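You operate a simulated robot arm through the tools that you are given. There is no shell and no other tool.

Carry out the task below with a simulated two-armed robot. There is one attempt and no reset: what you move stays moved.

## Task
Brush the lint off the orange and black coils, then stack them.
Fine: orange coil on top of the black coil; use the cord brush and put it back where it stood. Set down upright: brown cord brush. What is to be rubbed or washed off counts as gone when no trace of it is left.

The check looks at the end state, three seconds after you hand in, the way a careful person would. Anything else that was tipped, shoved, dropped, spilled or broken makes it a failure.

## Robot
Two 7-joint arms with two-finger parallel grippers on one trunk that stands fixed in place. Base frame: the origin is at the foot of the trunk, x ahead of it, y to its left, z up. Lengths are in m, angles in rad, forces in N, time in s.
The left shoulder is at [0.05, 0.209, 1.196], the right one opposite. With the tool pointing down near the work surface each hand reaches from about 0.28 to 0.92 m from the base axis, measured 20 degrees to its own side. Payload 4.4 kg a hand.
Tool frame (each hand has its own): the origin (TCP) lies between the finger pads and is the grasp point; the fingertips stand 0.023 m ahead of it; z points along the fingers, y is the line along which they close. Largest opening 0.094 m; finger width 0.038, thickness 0.01; the body of the gripper, 0.054 by 0.096 m, starts 0.039 m behind the TCP.
Orientation is told as [roll, pitch, yaw] about the base's x, y, z axes, in that order, counted from this pose: with the fingers straight down and closing along the base's y, the tool's x points along the base's -x, its y along +y and its z along -z.

## Interface
- The arms move only by the tool drive_tool. It takes "left_targets", "right_targets" or both (then of equal length, played together; a hand with none holds still); each is one flat list of numbers, 7 for each row, row after row: the shift along the base's x, y, z in m, then the turn, a rotation vector about the base's x, y, z in rad, then the finger opening in m, from 0 to 0.094. In form: [x, y, z, ax, ay, az, jaw, x, y, z, ax, ay, az, jaw, ...]. A call has 1 to 20 rows; each row shifts and turns the commanded pose from where the row before left it. A row lasts 0.2 s, in which the tool goes at most 0.05 m and 0.15 rad; a call with a longer step from one row to the next is refused whole, and so is a gripper value outside its range. A pose out of reach is approached as far as the arm can. The call stops where the force on the tool passes 40 N (or 10 N more than at its start, if that is more) or the arm is blocked; 0.2 s more then pass. The fingers move at their own pace (about 0.108 m/s each) and stop on an object; they squeeze with about 22 N. The grip force told is the motor's: it shows also when the fingers shut on nothing. Time passes only in rows, and 0.2 s behind the last, so rows that do not move let the fingers close. It gives the time, the measured TCP pose, the force on the tool (base axes), the opening and the grip force at its end, in the units of the frame above (readings bear some noise), with the torque about the TCP (base axes, N m) and any sound that the robot's microphone picked up.
- Cameras (640 x 400 px; columns grow to the right, rows downward): "scene" is now at [0.1504, -0.0371, 1.372]; the picture's right is [-0.40, -0.92, 0.00], its down [-0.47, 0.20, -0.86] and it looks along [0.79, -0.34, -0.51] (base axes); focal length 312 px, centre (320, 200). "left" rides on the left gripper at [0.087, -0.016, -0.075] in its tool frame; the picture's right is [0.18, 0.98, 0.00], its down [-0.58, 0.11, -0.81] and it looks along [-0.79, 0.15, 0.59] (tool axes); focal length 243 px, centre (320, 200). "right" rides on the right gripper at [0.086, 0.016, -0.074] in its tool frame; the picture's right is [-0.18, 0.98, 0.00], its down [-0.58, -0.11, -0.81] and it looks along [-0.79, -0.15, 0.59] (tool axes); focal length 243 px, centre (320, 200). There is no depth. A picture from a camera that has moved, and an enlarged one, comes with that camera's place and axes in the base frame and with its lens.
- get_image(camera): a new picture of that camera. The clock stands still meanwhile.
- move_column(by): slides the trunk up (or, below 0, down) by that many m; the arms and the scene camera ride with it, the base frame stays. It gives what a move gives, with no picture.
- pan_tilt(pan, tilt): turns the head with the scene camera to pan (to the left, within 1.396 rad either way) and tilt (down, from -0.506 to 1.204), counted from straight ahead of the robot. It gives what a move gives.
- enlarge(camera, box): a new picture of the part [left, top, right, bottom] of that camera's present view, enlarged. The clock stands still meanwhile.
- hand_in(): hands the job in; it is judged then, once.

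Nothing tells you positions but the pictures and the camera data. Unless the task says otherwise, let go and move clear before handing in.

The tools are called after ">>>" as a command line: name --argument value ..., lists and objects as JSON in quotes. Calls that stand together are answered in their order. drive_tool: Moves the arms, as the interface text tells. Its arguments: {"type":"object","properties":{"left_targets":{"type":"array"},"right_targets":{"type":"array"}},"required":[]} The other tools are called the same way: move_column (by) slides the trunk up or down; pan_tilt (pan, tilt) turns the head that bears the scene camera; get_image (camera) takes a picture; enlarge (camera, box) takes an enlarged picture of a part of a camera's view; hand_in () hands the job in.

At the start:

```text
clock: 0.0
left_tool_pos: [0.571, -0.0502, 1.2018]
left_tool_rot: [-0.001, 0.0, 0.001]
left_force: [-0.4, 0.0, -0.7]
left_torque: [0.0, 0.01, -0.02]
left_grip_width: 0.0939
left_grip_force: 0.1
right_tool_pos: [0.4234, -0.5354, 1.2071]
right_tool_rot: [0.001, 0.0, 0.0]
right_force: [0.1, 0.0, 0.2]
right_torque: [0.03, 0.0, -0.02]
right_grip_width: 0.0944
right_grip_force: 0.2
trunk travel left (down, up): [-0.275, 0.288]
head pan, tilt: [-0.407, 0.539]
```

scene: 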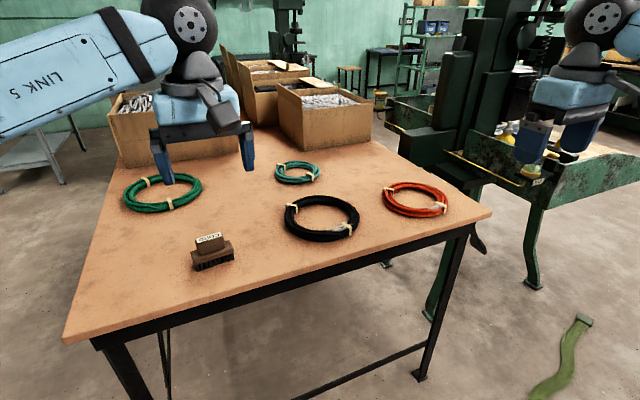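
right: 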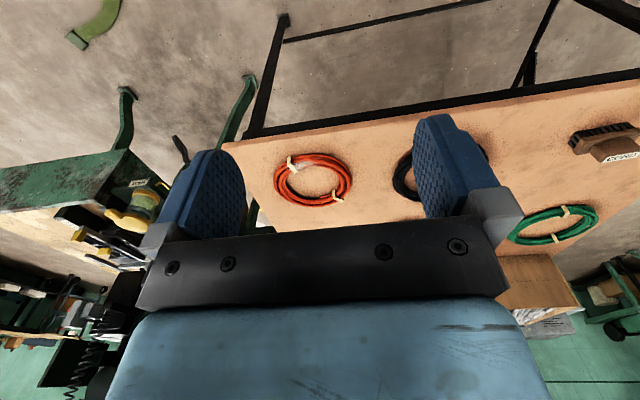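
left: 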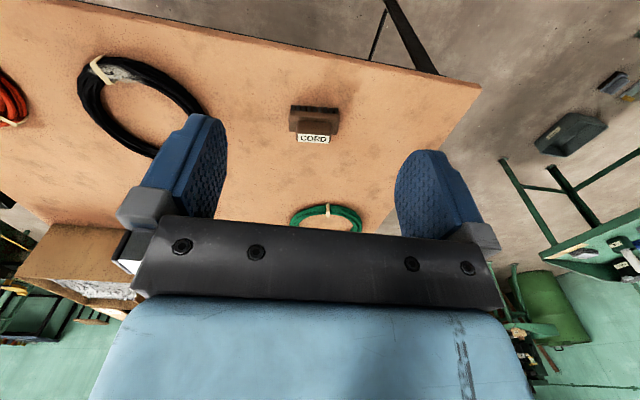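

I see a table with a brown cord brush, a black coil, an orange coil, and two green coils. I'll look closer at each before working out positions.

>>> enlarge --camera "scene" --box '[170, 210, 270, 280]'

>>> enlarge --camera "scene" --box '[270, 180, 370, 250]'

>>> enlarge --camera "scene" --box '[370, 165, 470, 235]'

>>> enlarge --camera "left" --box '[260, 80, 380, 160]'

>>> enlarge --camera "left" --box '[0, 30, 230, 180]'

>>> enlarge --camera "right" --box '[250, 130, 450, 230]'

```text
5.71 times, centred on (220, 245) of scene
camera zoom: at [0.1504, -0.0371, 1.372], right [-0.4, -0.92, 0.0], down [-0.47, 0.2, -0.86], along [0.79, -0.34, -0.51], focal length 1784 px, centre (891, -57)
```

zoom: 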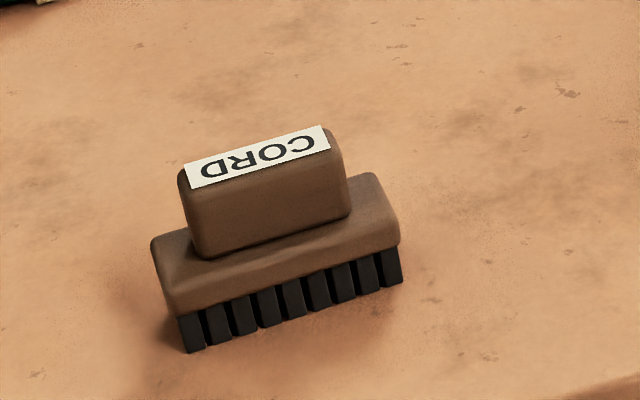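

```text
5.71 times, centred on (320, 215) of scene
camera zoom: at [0.1504, -0.0371, 1.372], right [-0.4, -0.92, 0.0], down [-0.47, 0.2, -0.86], along [0.79, -0.34, -0.51], focal length 1784 px, centre (320, 114)
```

zoom: 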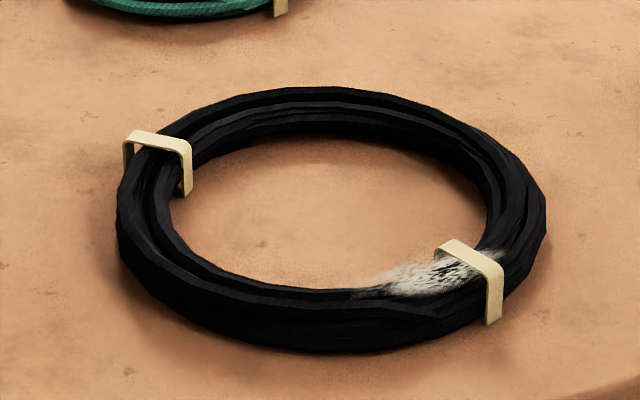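

```text
5.71 times, centred on (420, 200) of scene
camera zoom: at [0.1504, -0.0371, 1.372], right [-0.4, -0.92, 0.0], down [-0.47, 0.2, -0.86], along [0.79, -0.34, -0.51], focal length 1784 px, centre (-251, 200)
```

zoom: 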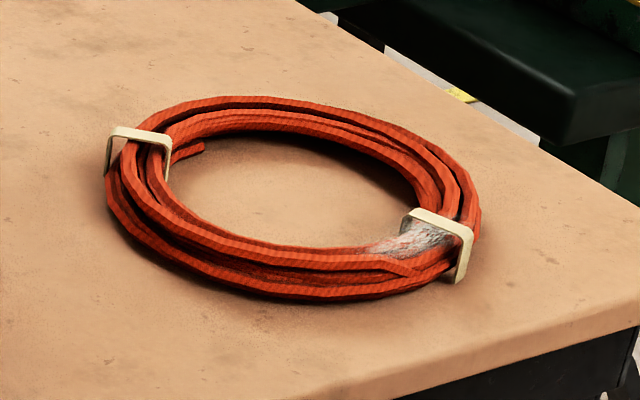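

```text
5.00 times, centred on (320, 120) of left
camera zoom: at [0.4838, -0.0674, 1.2775], right [-0.19, 0.98, 0.0], down [0.58, 0.11, 0.81], along [0.79, 0.15, -0.59], focal length 1213 px, centre (320, 600)
```

zoom: 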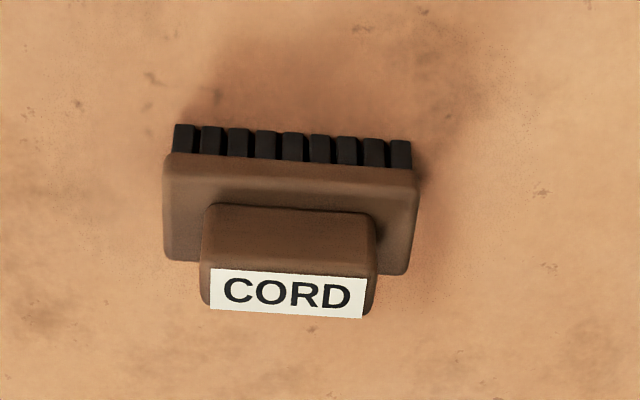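

```text
2.67 times, centred on (115, 105) of left
camera zoom: at [0.4838, -0.0674, 1.2775], right [-0.19, 0.98, 0.0], down [0.58, 0.11, 0.81], along [0.79, 0.15, -0.59], focal length 647 px, centre (867, 453)
```

zoom: 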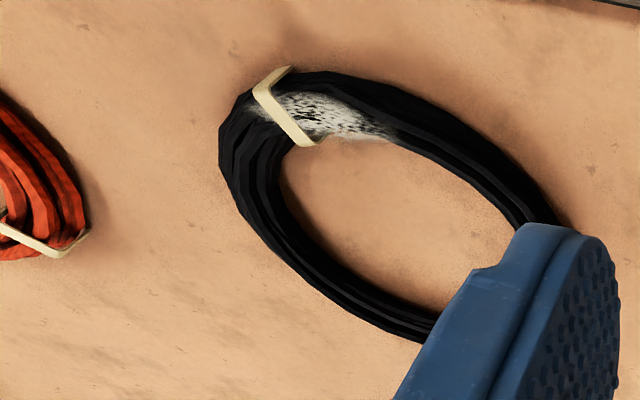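

```text
3.20 times, centred on (350, 180) of right
camera zoom: at [0.3364, -0.5186, 1.2812], right [0.18, 0.98, 0.0], down [0.58, -0.11, 0.81], along [0.79, -0.15, -0.59], focal length 776 px, centre (224, 264)
```

zoom: 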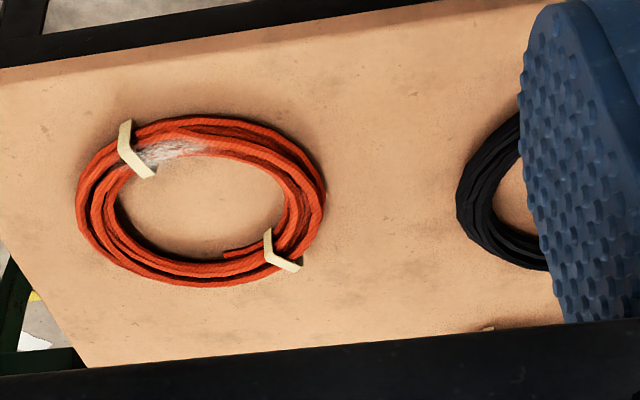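

The table top is at about z 0.877. The brush is near (0.735, -0.03), the black coil near (0.80, -0.325) and the orange coil near (0.78, -0.625), with lint on the robot-side of both. The right arm will do the work, so I'll clear the left arm out of the way first.

>>> drive_tool --left_targets '[-0.0125, 0.045, 0, 0, 0, 0, 0.094, -0.0125, 0.045, 0, 0, 0, 0, 0.094, -0.0125, 0.045, 0, 0, 0, 0, 0.094, -0.0125, 0.045, 0, 0, 0, 0, 0.094, -0.0125, 0.045, 0, 0, 0, 0, 0.094, -0.0125, 0.045, 0, 0, 0, 0, 0.094, -0.0125, 0.045, 0, 0, 0, 0, 0.094, -0.0125, 0.045, 0, 0, 0, 0, 0.094, -0.0125, 0.045, 0, 0, 0, 0, 0.094]'

```text
clock: 2.0
left_tool_pos: [0.4568, 0.3549, 1.2039]
left_tool_rot: [-0.001, 0.0, 0.0]
left_force: [-0.4, 0.5, 0.0]
left_torque: [-0.01, -0.02, 0.04]
left_grip_width: 0.0941
left_grip_force: 0.1
right_tool_pos: [0.4213, -0.5331, 1.2081]
right_tool_rot: [-0.002, -0.003, 0.0]
right_force: [-0.1, 0.0, 0.1]
right_torque: [0.03, 0.0, -0.01]
right_grip_width: 0.0941
right_grip_force: 0.0
trunk travel left (down, up): [-0.275, 0.288]
head pan, tilt: [-0.407, 0.539]
```

The left arm is clear. Next I'll move the right hand above the brush, turned slightly to match it.

>>> drive_tool --right_targets '[0.0231, 0.0385, -0.0121, 0, 0, 0.0066, 0.094, 0.0231, 0.0385, -0.0121, 0, 0, 0.0066, 0.094, 0.0231, 0.0385, -0.0121, 0, 0, 0.0066, 0.094, 0.0231, 0.0385, -0.0121, 0, 0, 0.0066, 0.094, 0.0231, 0.0385, -0.0121, 0, 0, 0.0066, 0.094, 0.0231, 0.0385, -0.0121, 0, 0, 0.0066, 0.094, 0.0231, 0.0385, -0.0121, 0, 0, 0.0066, 0.094, 0.0231, 0.0385, -0.0121, 0, 0, 0.0066, 0.094, 0.0231, 0.0385, -0.0121, 0, 0, 0.0066, 0.094, 0.0231, 0.0385, -0.0121, 0, 0, 0.0066, 0.094, 0.0231, 0.0385, -0.0121, 0, 0, 0.0066, 0.094, 0.0231, 0.0385, -0.0121, 0, 0, 0.0066, 0.094, 0.0231, 0.0385, -0.0121, 0, 0, 0.0066, 0.094]'

>>> get_image --camera "right"

>>> get_image --camera "scene"

```text
clock: 4.8
left_tool_pos: [0.4586, 0.3538, 1.2048]
left_tool_rot: [0.001, 0.001, 0.0]
left_force: [-0.1, -0.3, -0.5]
left_torque: [0.0, -0.02, 0.0]
left_grip_width: 0.0943
left_grip_force: 0.0
right_tool_pos: [0.6134, -0.1815, 1.086]
right_tool_rot: [0.001, -0.001, 0.087]
right_force: [-0.2, -0.4, -0.7]
right_torque: [0.02, -0.01, -0.01]
right_grip_width: 0.0937
right_grip_force: 0.1
right hand out of reach, approached as far as the arm can: row 10, 11, 12, 13
trunk travel left (down, up): [-0.275, 0.288]
head pan, tilt: [-0.407, 0.539]
```

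```text
taken
camera right: at [0.525, -0.1731, 1.1598], right [0.1, 0.99, 0.0], down [0.59, -0.06, 0.81], along [0.8, -0.08, -0.59], focal length 243 px, centre (320, 200)
```

right: 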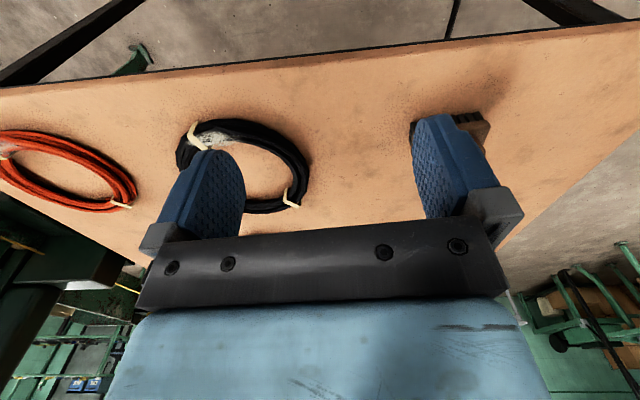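

```text
taken
camera scene: at [0.1506, -0.0371, 1.3719], right [-0.4, -0.92, 0.0], down [-0.47, 0.2, -0.86], along [0.79, -0.34, -0.51], focal length 312 px, centre (320, 200)
```

scene: 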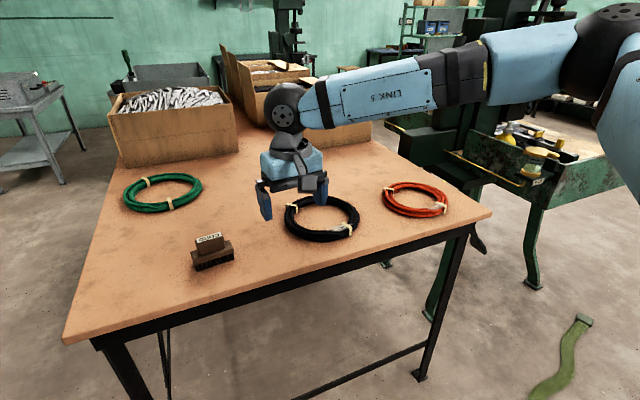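

The right arm hit a reach limit on the way to the brush. I'll test nearby poses and other yaws at this safe height.

>>> drive_tool --right_targets '[0.0, 0.0, 0.0, 0, 0, 0.12, 0.094, 0.0, 0.0, 0.0, 0, 0, 0.12, 0.094, 0.0, 0.0, 0.0, 0, 0, 0.12, 0.094, 0.0, 0.0, 0.0, 0, 0, 0.12, 0.094]'

```text
clock: 5.8
left_tool_pos: [0.4584, 0.3521, 1.206]
left_tool_rot: [0.001, 0.0, 0.002]
left_force: [-0.5, -0.6, 0.6]
left_torque: [0.04, -0.01, 0.02]
left_grip_width: 0.0942
left_grip_force: 0.0
right_tool_pos: [0.6133, -0.1832, 1.0859]
right_tool_rot: [-0.001, 0.001, 0.568]
right_force: [0.1, -0.6, 0.9]
right_torque: [0.0, -0.01, -0.02]
right_grip_width: 0.0942
right_grip_force: 0.0
trunk travel left (down, up): [-0.275, 0.288]
head pan, tilt: [-0.407, 0.539]
```

>>> drive_tool --right_targets '[0.02, 0.02, 0, 0, 0, 0, 0.094, 0.02, 0.02, 0, 0, 0, 0, 0.094, 0.02, 0.02, 0, 0, 0, 0, 0.094]'

```text
clock: 6.6
left_tool_pos: [0.4583, 0.3527, 1.2045]
left_tool_rot: [0.0, 0.001, 0.0]
left_force: [1.1, -0.3, 1.0]
left_torque: [0.0, 0.01, 0.01]
left_grip_width: 0.094
left_grip_force: 0.0
right_tool_pos: [0.619, -0.1851, 1.0934]
right_tool_rot: [0.0, -0.001, 0.566]
right_force: [-0.5, 0.7, -0.3]
right_torque: [0.04, 0.03, 0.01]
right_grip_width: 0.094
right_grip_force: 0.0
right hand out of reach, approached as far as the arm can: row 1, 2, 3
trunk travel left (down, up): [-0.275, 0.288]
head pan, tilt: [-0.407, 0.539]
```

>>> drive_tool --right_targets '[0, -0.04, 0, 0, 0, -0.14, 0.094, 0, -0.04, 0, 0, 0, -0.14, 0.094, 0, -0.04, 0, 0, 0, -0.14, 0.094, 0.04, 0, 0, 0, 0, -0.14, 0.094, 0.04, 0, 0, 0, 0, 0, 0.094]'

```text
clock: 7.8
left_tool_pos: [0.4591, 0.3503, 1.2051]
left_tool_rot: [0.001, 0.002, 0.002]
left_force: [0.6, 0.3, 0.3]
left_torque: [0.0, 0.0, -0.04]
left_grip_width: 0.0938
left_grip_force: 0.0
right_tool_pos: [0.6983, -0.3057, 1.0913]
right_tool_rot: [0.002, 0.003, 0.004]
right_force: [0.5, 0.0, 0.2]
right_torque: [0.0, 0.02, 0.02]
right_grip_width: 0.0942
right_grip_force: 0.0
trunk travel left (down, up): [-0.275, 0.288]
head pan, tilt: [-0.407, 0.539]
```

>>> drive_tool --right_targets '[0, 0.03, 0, 0, 0, 0, 0.094, 0, 0.03, 0, 0, 0, 0, 0.094, 0, 0.03, 0, 0, 0, 0, 0.094, 0, 0.03, 0, 0, 0, 0, 0.094, 0, 0.03, 0, 0, 0, 0, 0.094, 0, 0.03, 0, 0, 0, 0, 0.094]'

>>> get_image --camera "scene"

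```text
clock: 9.2
left_tool_pos: [0.4579, 0.3537, 1.2042]
left_tool_rot: [0.0, -0.001, 0.001]
left_force: [-0.3, -0.3, -1.3]
left_torque: [0.01, -0.02, -0.02]
left_grip_width: 0.094
left_grip_force: 0.0
right_tool_pos: [0.6328, -0.1914, 1.1108]
right_tool_rot: [-0.001, -0.002, 0.006]
right_force: [0.9, 0.0, 0.0]
right_torque: [-0.01, 0.02, 0.02]
right_grip_width: 0.0941
right_grip_force: 0.1
right hand out of reach, approached as far as the arm can: row 2, 3, 4, 5, 6
trunk travel left (down, up): [-0.275, 0.288]
head pan, tilt: [-0.407, 0.539]
```

```text
taken
camera scene: at [0.1503, -0.0371, 1.372], right [-0.4, -0.92, 0.0], down [-0.47, 0.2, -0.86], along [0.79, -0.34, -0.51], focal length 312 px, centre (320, 200)
```

scene: 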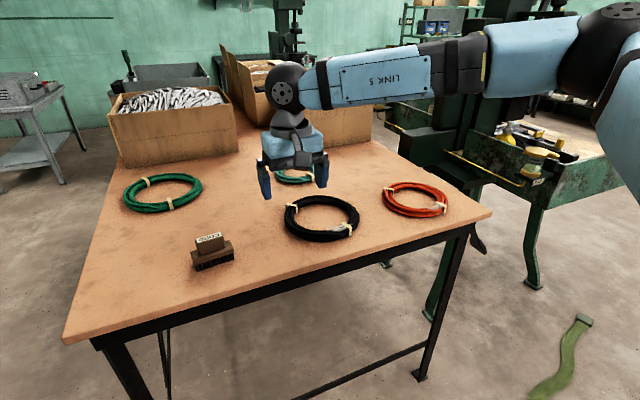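

>>> drive_tool --right_targets '[0, 0, 0.04, 0, 0, 0, 0.094, 0, 0, 0.04, 0, 0, 0, 0.094, 0, 0, 0.04, 0, 0, 0, 0.094, 0.02, 0.03, 0, 0, 0, 0, 0.094, 0.02, 0.03, 0, 0, 0, 0, 0.094, 0.02, 0.03, 0, 0, 0, 0, 0.094]'

```text
clock: 10.6
left_tool_pos: [0.4589, 0.3537, 1.2055]
left_tool_rot: [0.002, 0.0, 0.001]
left_force: [-0.1, -0.3, 0.3]
left_torque: [-0.04, 0.02, -0.01]
left_grip_width: 0.0939
left_grip_force: 0.1
right_tool_pos: [0.6314, -0.1905, 1.2299]
right_tool_rot: [0.0, -0.002, 0.006]
right_force: [0.2, 0.8, 0.3]
right_torque: [-0.01, 0.0, 0.0]
right_grip_width: 0.0942
right_grip_force: 0.0
right hand out of reach, approached as far as the arm can: row 4, 5, 6
trunk travel left (down, up): [-0.275, 0.288]
head pan, tilt: [-0.407, 0.539]
```

>>> drive_tool --right_targets '[-0.04, 0, 0, 0, 0, 0, 0.094, -0.04, 0, 0, 0, 0, 0, 0.094, -0.04, 0, 0, 0, 0, 0, 0.094, 0, 0.04, 0, 0, 0, 0, 0.094, 0, 0.04, 0, 0, 0, 0, 0.094, 0, 0.04, 0, 0, 0, 0, 0.094, 0, 0.04, 0, 0, 0, 0, 0.094, 0, 0.04, 0, 0, 0, 0, 0.094, 0, 0.04, 0, 0, 0, 0, 0.094]'

```text
clock: 12.6
left_tool_pos: [0.4581, 0.3534, 1.2052]
left_tool_rot: [0.0, 0.002, 0.0]
left_force: [0.8, 0.0, 0.4]
left_torque: [0.02, 0.04, 0.04]
left_grip_width: 0.0941
left_grip_force: 0.0
right_tool_pos: [0.5015, -0.1182, 1.2272]
right_tool_rot: [0.0, 0.0, 0.006]
right_force: [1.0, -0.1, -0.4]
right_torque: [0.02, 0.02, 0.02]
right_grip_width: 0.094
right_grip_force: 0.1
right hand out of reach, approached as far as the arm can: row 5, 6, 7, 8, 9
trunk travel left (down, up): [-0.275, 0.288]
head pan, tilt: [-0.407, 0.539]
```

The right arm seems stuck on a joint limit tied to its elbow posture. I'll look at both arms to compare their postures.

>>> pan_tilt --pan -1.2 --tilt 0.3

>>> get_image --camera "scene"

>>> pan_tilt --pan 1.2 --tilt 0.3

>>> get_image --camera "scene"

```text
clock: 13.7
left_tool_pos: [0.4589, 0.3533, 1.205]
left_tool_rot: [0.0, 0.0, 0.002]
left_force: [0.2, 0.0, -0.7]
left_torque: [-0.01, -0.01, 0.0]
left_grip_width: 0.0938
left_grip_force: 0.0
right_tool_pos: [0.5006, -0.1195, 1.2278]
right_tool_rot: [0.0, 0.0, 0.005]
right_force: [0.1, 0.6, -0.2]
right_torque: [0.02, -0.01, 0.01]
right_grip_width: 0.0939
right_grip_force: 0.1
trunk travel left (down, up): [-0.275, 0.288]
head pan, tilt: [-1.201, 0.3]
```

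```text
taken
camera scene: at [0.1014, -0.0886, 1.3939], right [-0.93, -0.36, 0.0], down [-0.11, 0.28, -0.96], along [0.35, -0.89, -0.3], focal length 312 px, centre (320, 200)
```

scene: 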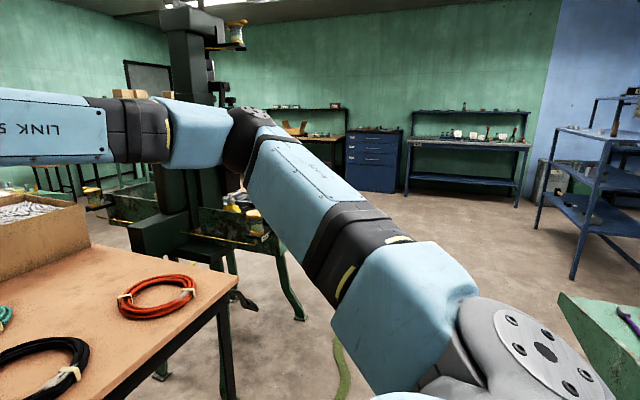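

```text
clock: 15.9
left_tool_pos: [0.4586, 0.3532, 1.2051]
left_tool_rot: [0.001, -0.001, 0.002]
left_force: [1.0, 1.0, -0.1]
left_torque: [-0.03, 0.01, -0.01]
left_grip_width: 0.0942
left_grip_force: 0.1
right_tool_pos: [0.4999, -0.1197, 1.2279]
right_tool_rot: [0.0, 0.0, 0.007]
right_force: [-0.2, 0.3, -0.2]
right_torque: [0.03, -0.02, 0.0]
right_grip_width: 0.0939
right_grip_force: 0.1
trunk travel left (down, up): [-0.275, 0.288]
head pan, tilt: [1.201, 0.3]
```

```text
taken
camera scene: at [0.1014, 0.0855, 1.3939], right [0.93, -0.36, 0.0], down [-0.11, -0.28, -0.96], along [0.35, 0.89, -0.3], focal length 312 px, centre (320, 200)
```

scene: 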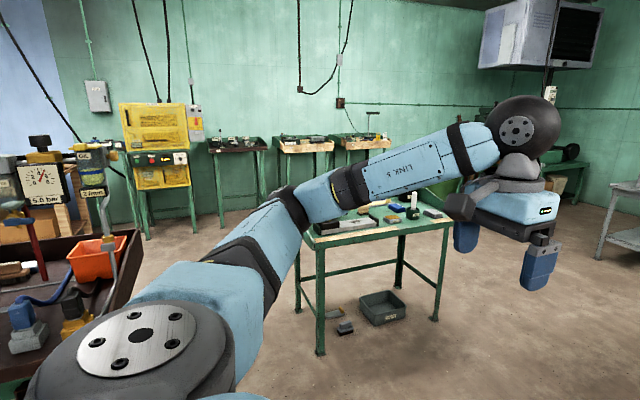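

The right elbow is flared up and out, which blocks it inward, while the left arm could reach the brush from its start pose. I'll retract the right arm and test how far the left arm reaches inward.

>>> drive_tool --right_targets '[0, -0.04, 0, 0, 0, 0, 0.094, 0, -0.04, 0, 0, 0, 0, 0.094, 0, -0.04, 0, 0, 0, 0, 0.094, 0, -0.04, 0, 0, 0, 0, 0.094, 0, -0.04, 0, 0, 0, 0, 0.094, 0, -0.04, 0, 0, 0, 0, 0.094, 0, -0.04, 0, 0, 0, 0, 0.094, 0, -0.04, 0, 0, 0, 0, 0.094, 0, -0.04, 0, 0, 0, 0, 0.094]' --left_targets '[0.03, -0.035, -0.01, 0, 0, 0.01, 0.094, 0.03, -0.035, -0.01, 0, 0, 0.01, 0.094, 0.03, -0.035, -0.01, 0, 0, 0.01, 0.094, 0.03, -0.035, -0.01, 0, 0, 0.01, 0.094, 0.03, -0.035, -0.01, 0, 0, 0.01, 0.094, 0.03, -0.035, -0.01, 0, 0, 0.01, 0.094, 0.03, -0.035, -0.01, 0, 0, 0.01, 0.094, 0.03, -0.035, -0.01, 0, 0, 0.01, 0.094, 0.03, -0.035, -0.01, 0, 0, 0.01, 0.094]'

>>> pan_tilt --pan -0.3 --tilt 0.55

>>> get_image --camera "scene"

```text
clock: 17.9
left_tool_pos: [0.7259, 0.0381, 1.1121]
left_tool_rot: [0.002, 0.001, 0.09]
left_force: [0.4, -0.5, -0.4]
left_torque: [0.0, 0.0, 0.01]
left_grip_width: 0.0939
left_grip_force: 0.0
right_tool_pos: [0.5005, -0.4823, 1.2274]
right_tool_rot: [0.003, 0.002, 0.008]
right_force: [0.2, -0.9, -0.1]
right_torque: [0.02, -0.01, -0.04]
right_grip_width: 0.094
right_grip_force: 0.0
trunk travel left (down, up): [-0.275, 0.288]
head pan, tilt: [1.201, 0.3]
```

```text
clock: 19.5
left_tool_pos: [0.725, 0.0412, 1.1124]
left_tool_rot: [0.0, 0.0, 0.09]
left_force: [-0.5, 0.1, 0.8]
left_torque: [0.01, 0.01, 0.02]
left_grip_width: 0.0938
left_grip_force: 0.0
right_tool_pos: [0.5005, -0.4798, 1.2287]
right_tool_rot: [0.0, -0.002, 0.005]
right_force: [-0.8, 0.2, -1.0]
right_torque: [0.0, -0.02, 0.01]
right_grip_width: 0.094
right_grip_force: 0.1
trunk travel left (down, up): [-0.275, 0.288]
head pan, tilt: [-0.3, 0.55]
```

```text
taken
camera scene: at [0.1534, -0.0279, 1.371], right [-0.3, -0.96, 0.0], down [-0.5, 0.15, -0.85], along [0.81, -0.25, -0.52], focal length 312 px, centre (320, 200)
```

scene: 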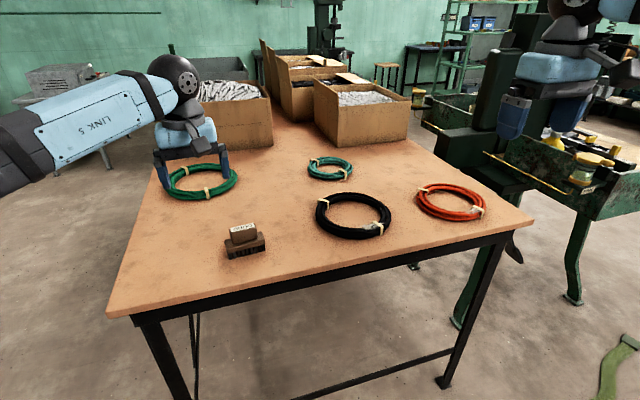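

>>> drive_tool --right_targets '[-0.02, -0.02, 0, 0, 0, 0, 0.094, -0.02, -0.02, 0, 0, 0, 0, 0.094, -0.02, -0.02, 0, 0, 0, 0, 0.094, 0, 0, 0, 0, 0, 0, 0.094, 0, 0, 0, 0, 0, 0, 0.094, 0, 0, 0, 0, 0, 0, 0.094, 0, 0, 0, 0, 0, 0, 0.094]' --left_targets '[-0.01, -0.04, 0, 0, 0, 0, 0.094, -0.01, -0.04, 0, 0, 0, 0, 0.094, -0.01, -0.04, 0, 0, 0, 0, 0.094, -0.01, -0.04, 0, 0, 0, 0, 0.094, -0.01, -0.04, 0, 0, 0, 0, 0.094, -0.01, -0.04, 0, 0, 0, 0, 0.094, 0, -0.04, 0, 0, 0, 0, 0.094]'

```text
clock: 21.1
left_tool_pos: [0.6673, -0.2175, 1.1142]
left_tool_rot: [-0.001, 0.0, 0.088]
left_force: [-0.2, 0.6, 0.0]
left_torque: [-0.01, -0.04, -0.02]
left_grip_width: 0.0939
left_grip_force: 0.0
left hand out of reach, approached as far as the arm can: row 7
right_tool_pos: [0.4397, -0.5396, 1.2322]
right_tool_rot: [-0.001, 0.001, 0.006]
right_force: [0.4, 0.5, 0.1]
right_torque: [0.01, 0.03, 0.01]
right_grip_width: 0.094
right_grip_force: 0.1
trunk travel left (down, up): [-0.275, 0.288]
head pan, tilt: [-0.3, 0.55]
```

The left arm reaches y ≈ -0.21, so it can pass the brush to the right arm via a spot on the table between them. I'll move the left hand above the brush.

>>> drive_tool --left_targets '[0.0106, 0.0375, -0.012, 0, 0, 0, 0.094, 0.0106, 0.0375, -0.012, 0, 0, 0, 0.094, 0.0106, 0.0375, -0.012, 0, 0, 0, 0.094, 0.0106, 0.0375, -0.012, 0, 0, 0, 0.094, 0.0106, 0.0375, -0.012, 0, 0, 0, 0.094, 0, 0, 0, 0, 0, 0, 0.094]'

>>> get_image --camera "left"

>>> get_image --camera "scene"

```text
clock: 22.5
left_tool_pos: [0.7198, -0.0294, 1.0537]
left_tool_rot: [0.0, -0.001, 0.091]
left_force: [0.8, 0.1, -0.5]
left_torque: [0.02, 0.0, -0.01]
left_grip_width: 0.0942
left_grip_force: 0.1
right_tool_pos: [0.4404, -0.5405, 1.2306]
right_tool_rot: [0.0, 0.001, 0.007]
right_force: [-0.4, -0.2, 0.1]
right_torque: [0.05, 0.01, 0.0]
right_grip_width: 0.0939
right_grip_force: 0.1
trunk travel left (down, up): [-0.275, 0.288]
head pan, tilt: [-0.3, 0.55]
```

```text
taken
camera left: at [0.6355, -0.0537, 1.1299], right [-0.27, 0.96, 0.0], down [0.57, 0.16, 0.81], along [0.78, 0.22, -0.59], focal length 243 px, centre (320, 200)
```

left: 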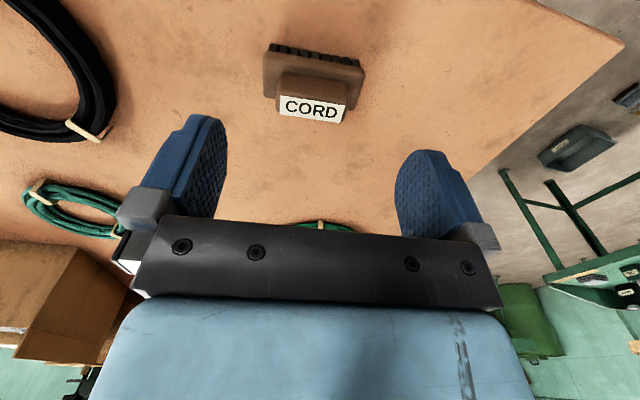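

```text
taken
camera scene: at [0.1531, -0.0289, 1.371], right [-0.3, -0.96, 0.0], down [-0.5, 0.16, -0.85], along [0.81, -0.25, -0.52], focal length 312 px, centre (320, 200)
```

scene: 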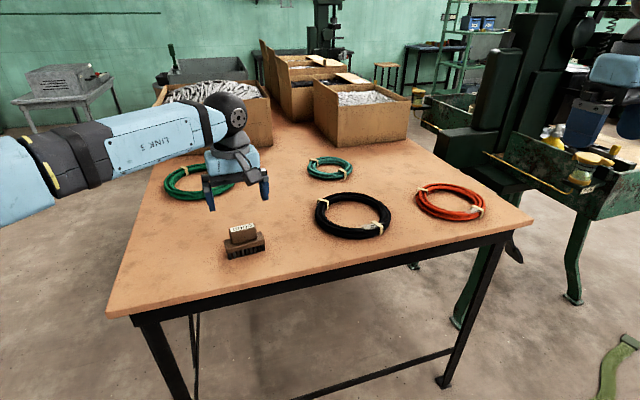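

>>> enlarge --camera "left" --box '[240, 30, 390, 130]'

>>> enlarge --camera "scene" --box '[200, 205, 290, 265]'

```text
4.00 times, centred on (315, 80) of left
camera zoom: at [0.6355, -0.0537, 1.1299], right [-0.27, 0.96, 0.0], down [0.57, 0.16, 0.81], along [0.78, 0.22, -0.59], focal length 970 px, centre (340, 680)
```

zoom: 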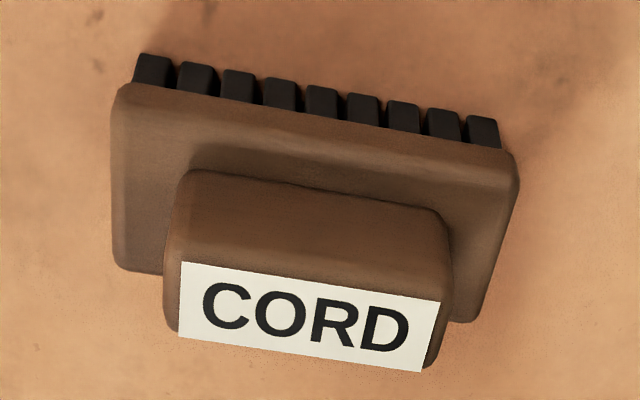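

```text
6.67 times, centred on (245, 235) of scene
camera zoom: at [0.1531, -0.0289, 1.371], right [-0.3, -0.96, 0.0], down [-0.5, 0.16, -0.85], along [0.81, -0.25, -0.52], focal length 2081 px, centre (820, -33)
```

zoom: 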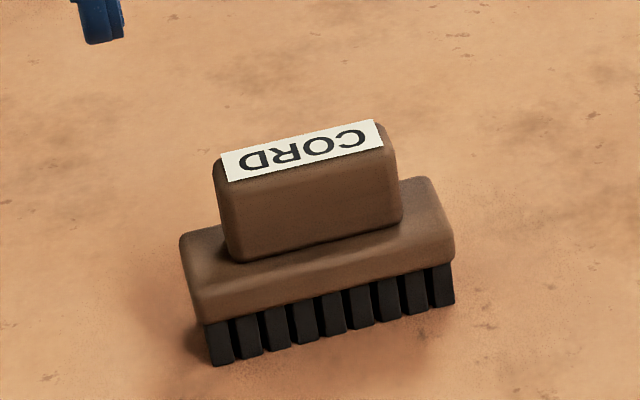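

The brush handle top is at about (0.753, -0.0275, 0.947), with yaw 0.107. I'll descend part way with the left hand and check alignment.

>>> drive_tool --left_targets '[0.033, 0.002, 0, 0, 0, 0.016, 0.094, 0, 0, -0.036, 0, 0, 0, 0.094, 0, 0, -0.036, 0, 0, 0, 0.094, 0, 0, 0, 0, 0, 0, 0.094]'

>>> get_image --camera "left"

>>> enlarge --camera "scene" --box '[180, 165, 315, 265]'

```text
clock: 23.5
left_tool_pos: [0.7539, -0.0296, 0.9823]
left_tool_rot: [0.0, 0.001, 0.107]
left_force: [-0.2, 0.1, 0.4]
left_torque: [0.02, 0.01, 0.02]
left_grip_width: 0.094
left_grip_force: 0.0
right_tool_pos: [0.4403, -0.5394, 1.2344]
right_tool_rot: [0.0, 0.0, 0.005]
right_force: [0.2, 0.5, 0.8]
right_torque: [-0.04, -0.02, 0.03]
right_grip_width: 0.094
right_grip_force: 0.1
trunk travel left (down, up): [-0.275, 0.288]
head pan, tilt: [-0.3, 0.55]
```

```text
taken
camera left: at [0.6685, -0.0554, 1.0581], right [-0.29, 0.96, 0.0], down [0.57, 0.17, 0.81], along [0.77, 0.23, -0.59], focal length 243 px, centre (320, 200)
```

left: 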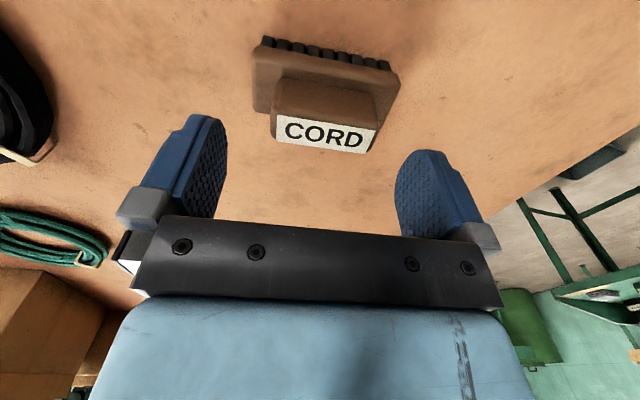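

```text
4.00 times, centred on (248, 215) of scene
camera zoom: at [0.1529, -0.028, 1.3711], right [-0.3, -0.96, 0.0], down [-0.5, 0.15, -0.85], along [0.81, -0.25, -0.52], focal length 1248 px, centre (610, 140)
```

zoom: 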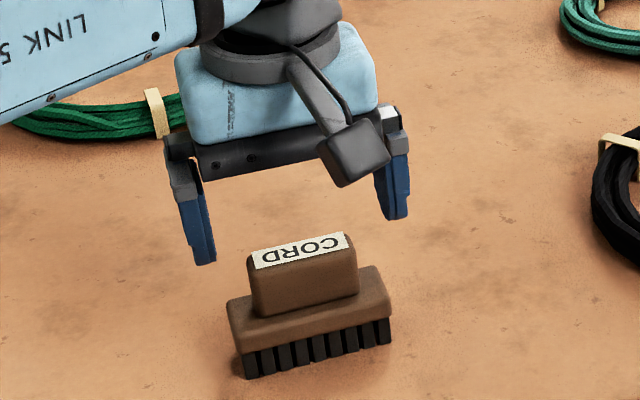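

Alignment matches. I'll descend and grip the handle by its ends.

>>> drive_tool --left_targets '[-0.001, 0.002, -0.02, 0, 0, 0, 0.094, 0, 0, -0.02, 0, 0, 0, 0.094, 0, 0, 0, 0, 0, 0, 0.094, 0, 0, 0, 0, 0, 0, 0.05, 0, 0, 0, 0, 0, 0, 0.04, 0, 0, 0, 0, 0, 0, 0.04]'

>>> get_image --camera "left"

>>> enlarge --camera "scene" --box '[180, 165, 315, 265]'

```text
clock: 24.9
left_tool_pos: [0.7535, -0.0274, 0.9421]
left_tool_rot: [0.0, 0.0, 0.107]
left_force: [-0.3, -1.0, 0.4]
left_torque: [0.04, -0.01, -0.01]
left_grip_width: 0.0598
left_grip_force: 21.9
right_tool_pos: [0.4399, -0.5405, 1.2318]
right_tool_rot: [0.0, 0.0, 0.005]
right_force: [0.6, -0.2, -0.7]
right_torque: [0.03, -0.03, -0.04]
right_grip_width: 0.094
right_grip_force: 0.1
trunk travel left (down, up): [-0.275, 0.288]
head pan, tilt: [-0.3, 0.55]
```

```text
taken
camera left: at [0.6684, -0.0527, 1.0174], right [-0.29, 0.96, 0.0], down [0.57, 0.17, 0.81], along [0.77, 0.23, -0.59], focal length 243 px, centre (320, 200)
```

left: 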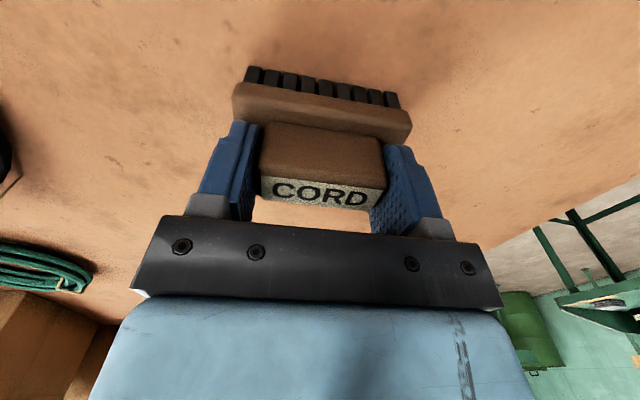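

```text
4.00 times, centred on (248, 215) of scene
camera zoom: at [0.1534, -0.0281, 1.371], right [-0.3, -0.96, 0.0], down [-0.5, 0.15, -0.85], along [0.81, -0.25, -0.52], focal length 1248 px, centre (610, 140)
```

zoom: 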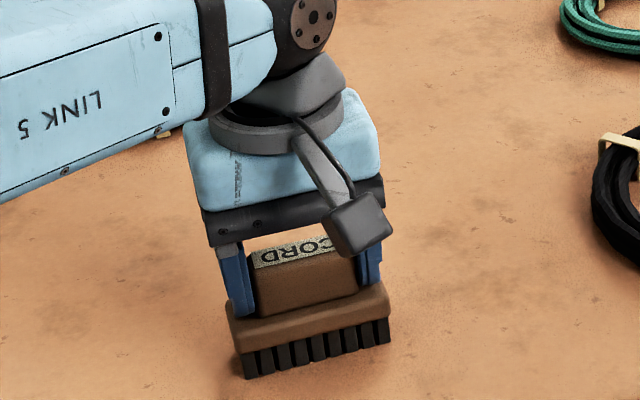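

Gripped. I'll lift the brush and carry it to a handover spot near (0.665, -0.20).

>>> drive_tool --left_targets '[0, 0, 0.03, 0, 0, 0, 0.04, 0, 0, 0.03, 0, 0, 0, 0.04, -0.0177, -0.0345, 0, 0, 0, 0, 0.04, -0.0177, -0.0345, 0, 0, 0, 0, 0.04, -0.0177, -0.0345, 0, 0, 0, 0, 0.04, -0.0177, -0.0345, 0, 0, 0, 0, 0.04, -0.0177, -0.0345, 0, 0, 0, 0, 0.04, 0, 0, 0, 0, 0, 0, 0.04]'

>>> get_image --camera "scene"

>>> get_image --camera "left"

```text
clock: 26.7
left_tool_pos: [0.6678, -0.1994, 1.0031]
left_tool_rot: [0.0, 0.002, 0.105]
left_force: [0.1, -0.1, -0.3]
left_torque: [0.0, 0.01, -0.01]
left_grip_width: 0.0595
left_grip_force: 21.9
right_tool_pos: [0.44, -0.5387, 1.2314]
right_tool_rot: [-0.003, 0.0, 0.004]
right_force: [-0.1, 0.3, 0.0]
right_torque: [-0.03, 0.04, 0.02]
right_grip_width: 0.0937
right_grip_force: 0.1
trunk travel left (down, up): [-0.275, 0.288]
head pan, tilt: [-0.3, 0.55]
```

```text
taken
camera scene: at [0.1539, -0.0272, 1.3709], right [-0.3, -0.96, 0.0], down [-0.5, 0.15, -0.85], along [0.81, -0.25, -0.52], focal length 312 px, centre (320, 200)
```

scene: 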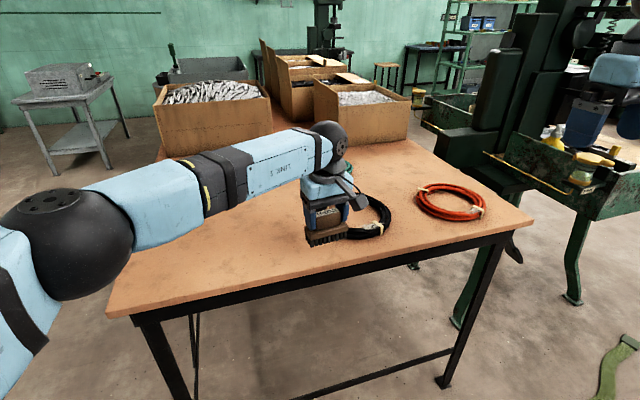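

```text
taken
camera left: at [0.5838, -0.2246, 1.0791], right [-0.29, 0.96, 0.0], down [0.57, 0.17, 0.81], along [0.77, 0.23, -0.59], focal length 243 px, centre (320, 200)
```

left: 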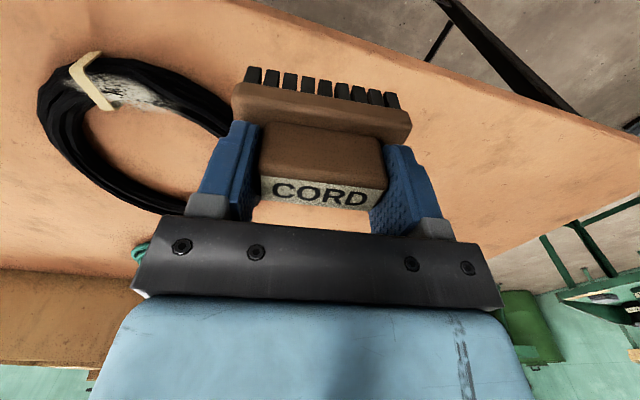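

The table's front edge is at x≈0.64, so I'll shift the brush to x≈0.69 for margin and set it down there.

>>> drive_tool --left_targets '[0.022, 0.009, -0.01, 0, 0, 0, 0.04, 0, 0, -0.025, 0, 0, 0, 0.04, 0, 0, -0.015, 0, 0, 0, 0.04, 0, 0, -0.0105, 0, 0, 0, 0.04, 0, 0, 0, 0, 0, 0, 0.04]'

>>> get_image --camera "left"

>>> enlarge --camera "scene" --box '[265, 160, 400, 260]'

```text
clock: 27.9
left_tool_pos: [0.687, -0.188, 0.9416]
left_tool_rot: [0.0, 0.0, 0.105]
left_force: [1.1, -0.3, 0.6]
left_torque: [0.07, -0.05, -0.05]
left_grip_width: 0.0597
left_grip_force: 21.6
right_tool_pos: [0.4395, -0.5405, 1.2323]
right_tool_rot: [-0.002, 0.0, 0.006]
right_force: [-0.3, -0.2, -0.1]
right_torque: [-0.03, 0.0, -0.02]
right_grip_width: 0.0936
right_grip_force: 0.0
trunk travel left (down, up): [-0.275, 0.288]
head pan, tilt: [-0.3, 0.55]
```

```text
taken
camera left: at [0.6026, -0.2148, 1.0174], right [-0.29, 0.96, 0.0], down [0.57, 0.17, 0.81], along [0.77, 0.23, -0.59], focal length 243 px, centre (320, 200)
```

left: 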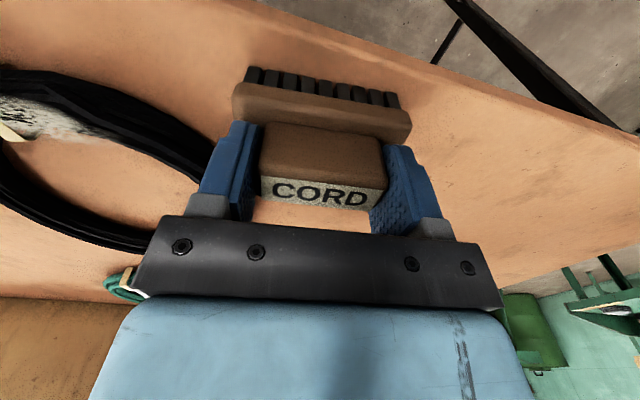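

```text
4.00 times, centred on (332, 210) of scene
camera zoom: at [0.1534, -0.028, 1.371], right [-0.3, -0.96, 0.0], down [-0.5, 0.15, -0.85], along [0.81, -0.25, -0.52], focal length 1248 px, centre (270, 160)
```

zoom: 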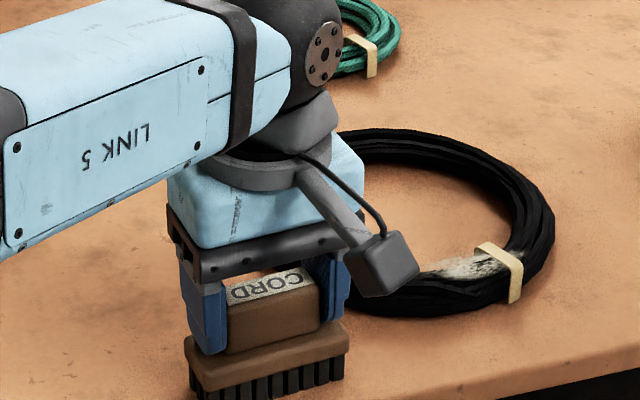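

>>> drive_tool --left_targets '[0, 0, 0, 0, 0, 0, 0.094, 0, 0, 0, 0, 0, 0, 0.094, 0, 0, 0, 0, 0, 0, 0.094, 0, 0, 0.04, 0, 0, 0, 0.094, 0, 0, 0.04, 0, 0, 0, 0.094, 0, 0, 0.04, 0, 0, 0, 0.094, -0.02, 0.04, 0.01, 0, 0, 0, 0.094, -0.02, 0.04, 0.01, 0, 0, 0, 0.094, -0.02, 0.04, 0.01, 0, 0, 0, 0.094, -0.02, 0.04, 0.01, 0, 0, 0, 0.094, -0.02, 0.04, 0.01, 0, 0, 0, 0.094, -0.02, 0.04, 0.01, 0, 0, 0, 0.094, -0.02, 0.04, 0.01, 0, 0, 0, 0.094, -0.02, 0.04, 0.01, 0, 0, 0, 0.094, -0.02, 0.04, 0.01, 0, 0, 0, 0.094, -0.02, 0.04, 0.01, 0, 0, 0, 0.094, -0.02, 0.04, 0.01, 0, 0, 0, 0.094, -0.02, 0.04, 0.01, 0, 0, 0, 0.094]'

>>> get_image --camera "scene"

>>> enlarge --camera "scene" --box '[265, 160, 400, 260]'

```text
clock: 31.7
left_tool_pos: [0.4472, 0.2888, 1.1826]
left_tool_rot: [-0.001, 0.001, 0.106]
left_force: [0.3, 0.7, 0.0]
left_torque: [-0.03, 0.0, 0.02]
left_grip_width: 0.0939
left_grip_force: 0.0
right_tool_pos: [0.4389, -0.5384, 1.2327]
right_tool_rot: [-0.002, -0.002, 0.004]
right_force: [0.1, 0.4, -0.1]
right_torque: [-0.02, -0.01, 0.01]
right_grip_width: 0.094
right_grip_force: 0.0
trunk travel left (down, up): [-0.275, 0.288]
head pan, tilt: [-0.3, 0.55]
```

```text
taken
camera scene: at [0.1523, -0.0266, 1.3712], right [-0.3, -0.96, 0.0], down [-0.5, 0.15, -0.85], along [0.82, -0.25, -0.52], focal length 312 px, centre (320, 200)
```

scene: 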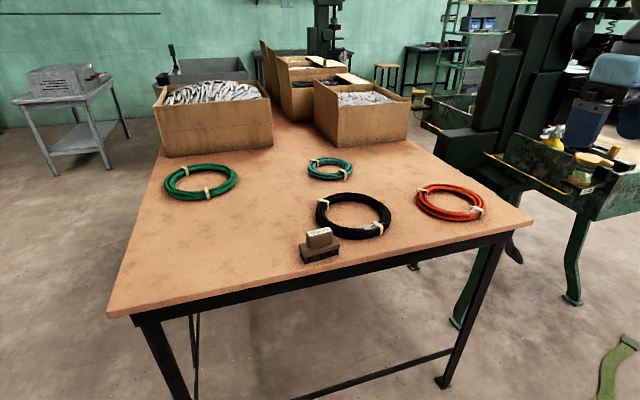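

```text
4.00 times, centred on (332, 210) of scene
camera zoom: at [0.1523, -0.0266, 1.3712], right [-0.3, -0.96, 0.0], down [-0.5, 0.15, -0.85], along [0.82, -0.25, -0.52], focal length 1248 px, centre (270, 160)
```

zoom: 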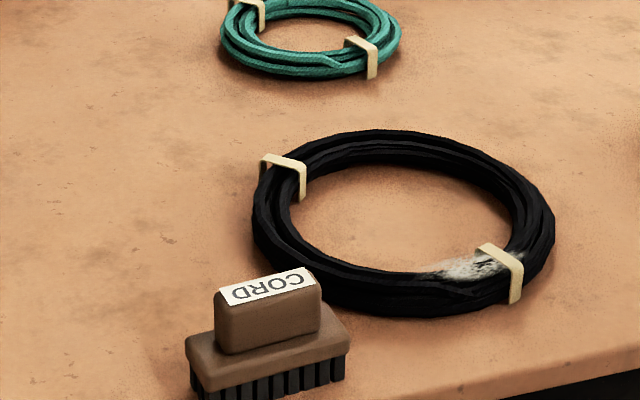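

The brush stands upright at the handover spot. I'll bring the right hand toward it, yawed about 96° so its fingers close across the handle thickness.

>>> drive_tool --right_targets '[0.0175, 0.0158, -0.011, 0, 0, 0.1398, 0.094, 0.0175, 0.0158, -0.011, 0, 0, 0.1398, 0.094, 0.0175, 0.0158, -0.011, 0, 0, 0.1398, 0.094, 0.0175, 0.0158, -0.011, 0, 0, 0.1398, 0.094, 0.0175, 0.0158, -0.011, 0, 0, 0.1398, 0.094, 0.0175, 0.0158, -0.011, 0, 0, 0.1398, 0.094, 0.0175, 0.0158, -0.011, 0, 0, 0.1398, 0.094, 0.0175, 0.0158, -0.011, 0, 0, 0.1398, 0.094, 0.0175, 0.0158, -0.011, 0, 0, 0.1398, 0.094, 0.0175, 0.0158, -0.011, 0, 0, 0.1398, 0.094, 0.0175, 0.0158, -0.011, 0, 0, 0.1398, 0.094, 0.0175, 0.0158, -0.011, 0, 0, 0.1398, 0.094]'

>>> get_image --camera "scene"

>>> get_image --camera "right"

```text
clock: 34.3
left_tool_pos: [0.4476, 0.288, 1.182]
left_tool_rot: [0.001, -0.001, 0.105]
left_force: [0.0, -0.2, 0.0]
left_torque: [0.0, 0.03, -0.01]
left_grip_width: 0.0942
left_grip_force: 0.1
right_tool_pos: [0.3379, -0.1121, 1.0849]
right_tool_rot: [-0.026, -0.001, 1.623]
right_force: [0.2, -0.3, 1.0]
right_torque: [-0.02, 0.03, -0.01]
right_grip_width: 0.0939
right_grip_force: 0.1
right hand out of reach, approached as far as the arm can: row 4, 5, 6, 7, 8, 9, 10, 11, 12
trunk travel left (down, up): [-0.275, 0.288]
head pan, tilt: [-0.3, 0.55]
```

```text
taken
camera scene: at [0.1531, -0.0285, 1.3711], right [-0.3, -0.96, 0.0], down [-0.5, 0.15, -0.85], along [0.81, -0.25, -0.52], focal length 312 px, centre (320, 200)
```

scene: 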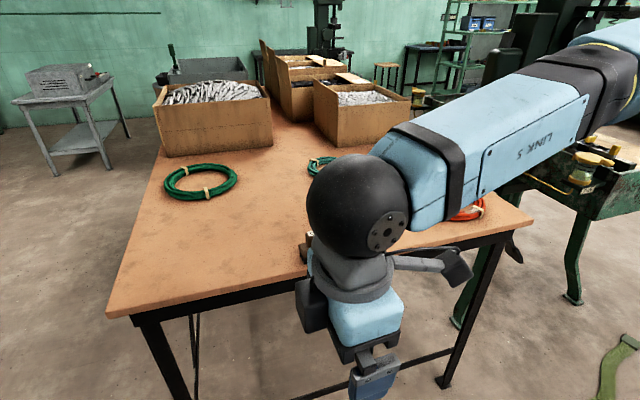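

```text
taken
camera right: at [0.3246, -0.199, 1.1591], right [-0.99, 0.13, -0.03], down [0.06, 0.58, 0.81], along [0.12, 0.8, -0.59], focal length 243 px, centre (320, 200)
```

right: 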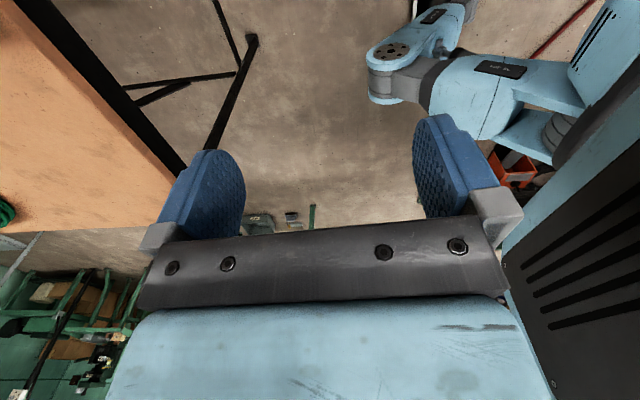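

Positive yaw hits a wrist limit. I'll back out and go the other way, to negative yaw.

>>> drive_tool --right_targets '[0.0083, -0.03, 0.01, 0, 0, -0.1353, 0.094, 0.0083, -0.03, 0.01, 0, 0, -0.1353, 0.094, 0.0083, -0.03, 0.01, 0, 0, -0.1353, 0.094, 0.0083, -0.03, 0.01, 0, 0, -0.1353, 0.094, 0.0083, -0.03, 0.01, 0, 0, -0.1353, 0.094, 0.0083, -0.03, 0.01, 0, 0, -0.1353, 0.094, 0.0083, -0.03, 0.01, 0, 0, -0.1353, 0.094, 0.0083, -0.03, 0.01, 0, 0, -0.1353, 0.094, 0.0083, -0.03, 0.01, 0, 0, -0.1353, 0.094, 0.0083, -0.03, 0.01, 0, 0, -0.1353, 0.094, 0.0083, -0.03, 0.01, 0, 0, -0.1353, 0.094, 0.0083, -0.03, 0.01, 0, 0, -0.1353, 0.094]'

```text
clock: 36.9
left_tool_pos: [0.448, 0.2871, 1.1816]
left_tool_rot: [0.0, 0.001, 0.105]
left_force: [0.4, 0.0, 0.0]
left_torque: [0.02, 0.0, -0.01]
left_grip_width: 0.094
left_grip_force: 0.0
right_tool_pos: [0.4356, -0.4747, 1.2067]
right_tool_rot: [-0.023, -0.002, -0.004]
right_force: [0.5, 0.2, -0.3]
right_torque: [-0.02, 0.0, 0.01]
right_grip_width: 0.0939
right_grip_force: 0.1
trunk travel left (down, up): [-0.275, 0.288]
head pan, tilt: [-0.3, 0.55]
```

>>> drive_tool --right_targets '[0, 0, 0, 0.0235, 0, 0, 0.094, 0, 0, 0, 0, 0, -0.146, 0.094, 0, 0, 0, 0, 0, -0.146, 0.094, 0, 0, 0, 0, 0, -0.146, 0.094, 0, 0, 0, 0, 0, -0.146, 0.094, 0, 0, 0, 0, 0, -0.146, 0.094, 0, 0, 0, 0, 0, -0.146, 0.094, 0, 0, 0, 0, 0, -0.146, 0.094, 0, 0, 0, 0, 0, -0.146, 0.094, 0, 0, 0, 0, 0, -0.146, 0.094, 0, 0, 0, 0, 0, -0.146, 0.094]'

>>> get_image --camera "scene"

```text
clock: 39.3
left_tool_pos: [0.4483, 0.289, 1.1819]
left_tool_rot: [0.002, -0.001, 0.107]
left_force: [-0.4, -0.7, -0.1]
left_torque: [-0.01, -0.01, 0.01]
left_grip_width: 0.094
left_grip_force: 0.1
right_tool_pos: [0.4373, -0.472, 1.2073]
right_tool_rot: [-0.002, -0.003, -1.464]
right_force: [-0.1, 0.8, 0.0]
right_torque: [0.03, 0.02, 0.02]
right_grip_width: 0.0939
right_grip_force: 0.0
trunk travel left (down, up): [-0.275, 0.288]
head pan, tilt: [-0.3, 0.55]
```

```text
taken
camera scene: at [0.1534, -0.028, 1.371], right [-0.3, -0.96, 0.0], down [-0.5, 0.15, -0.85], along [0.81, -0.25, -0.52], focal length 312 px, centre (320, 200)
```

scene: 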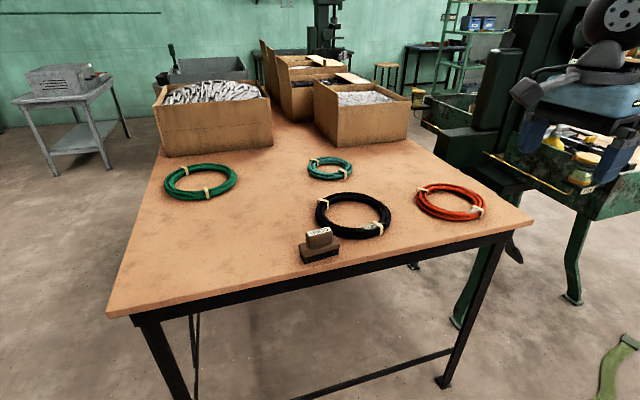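

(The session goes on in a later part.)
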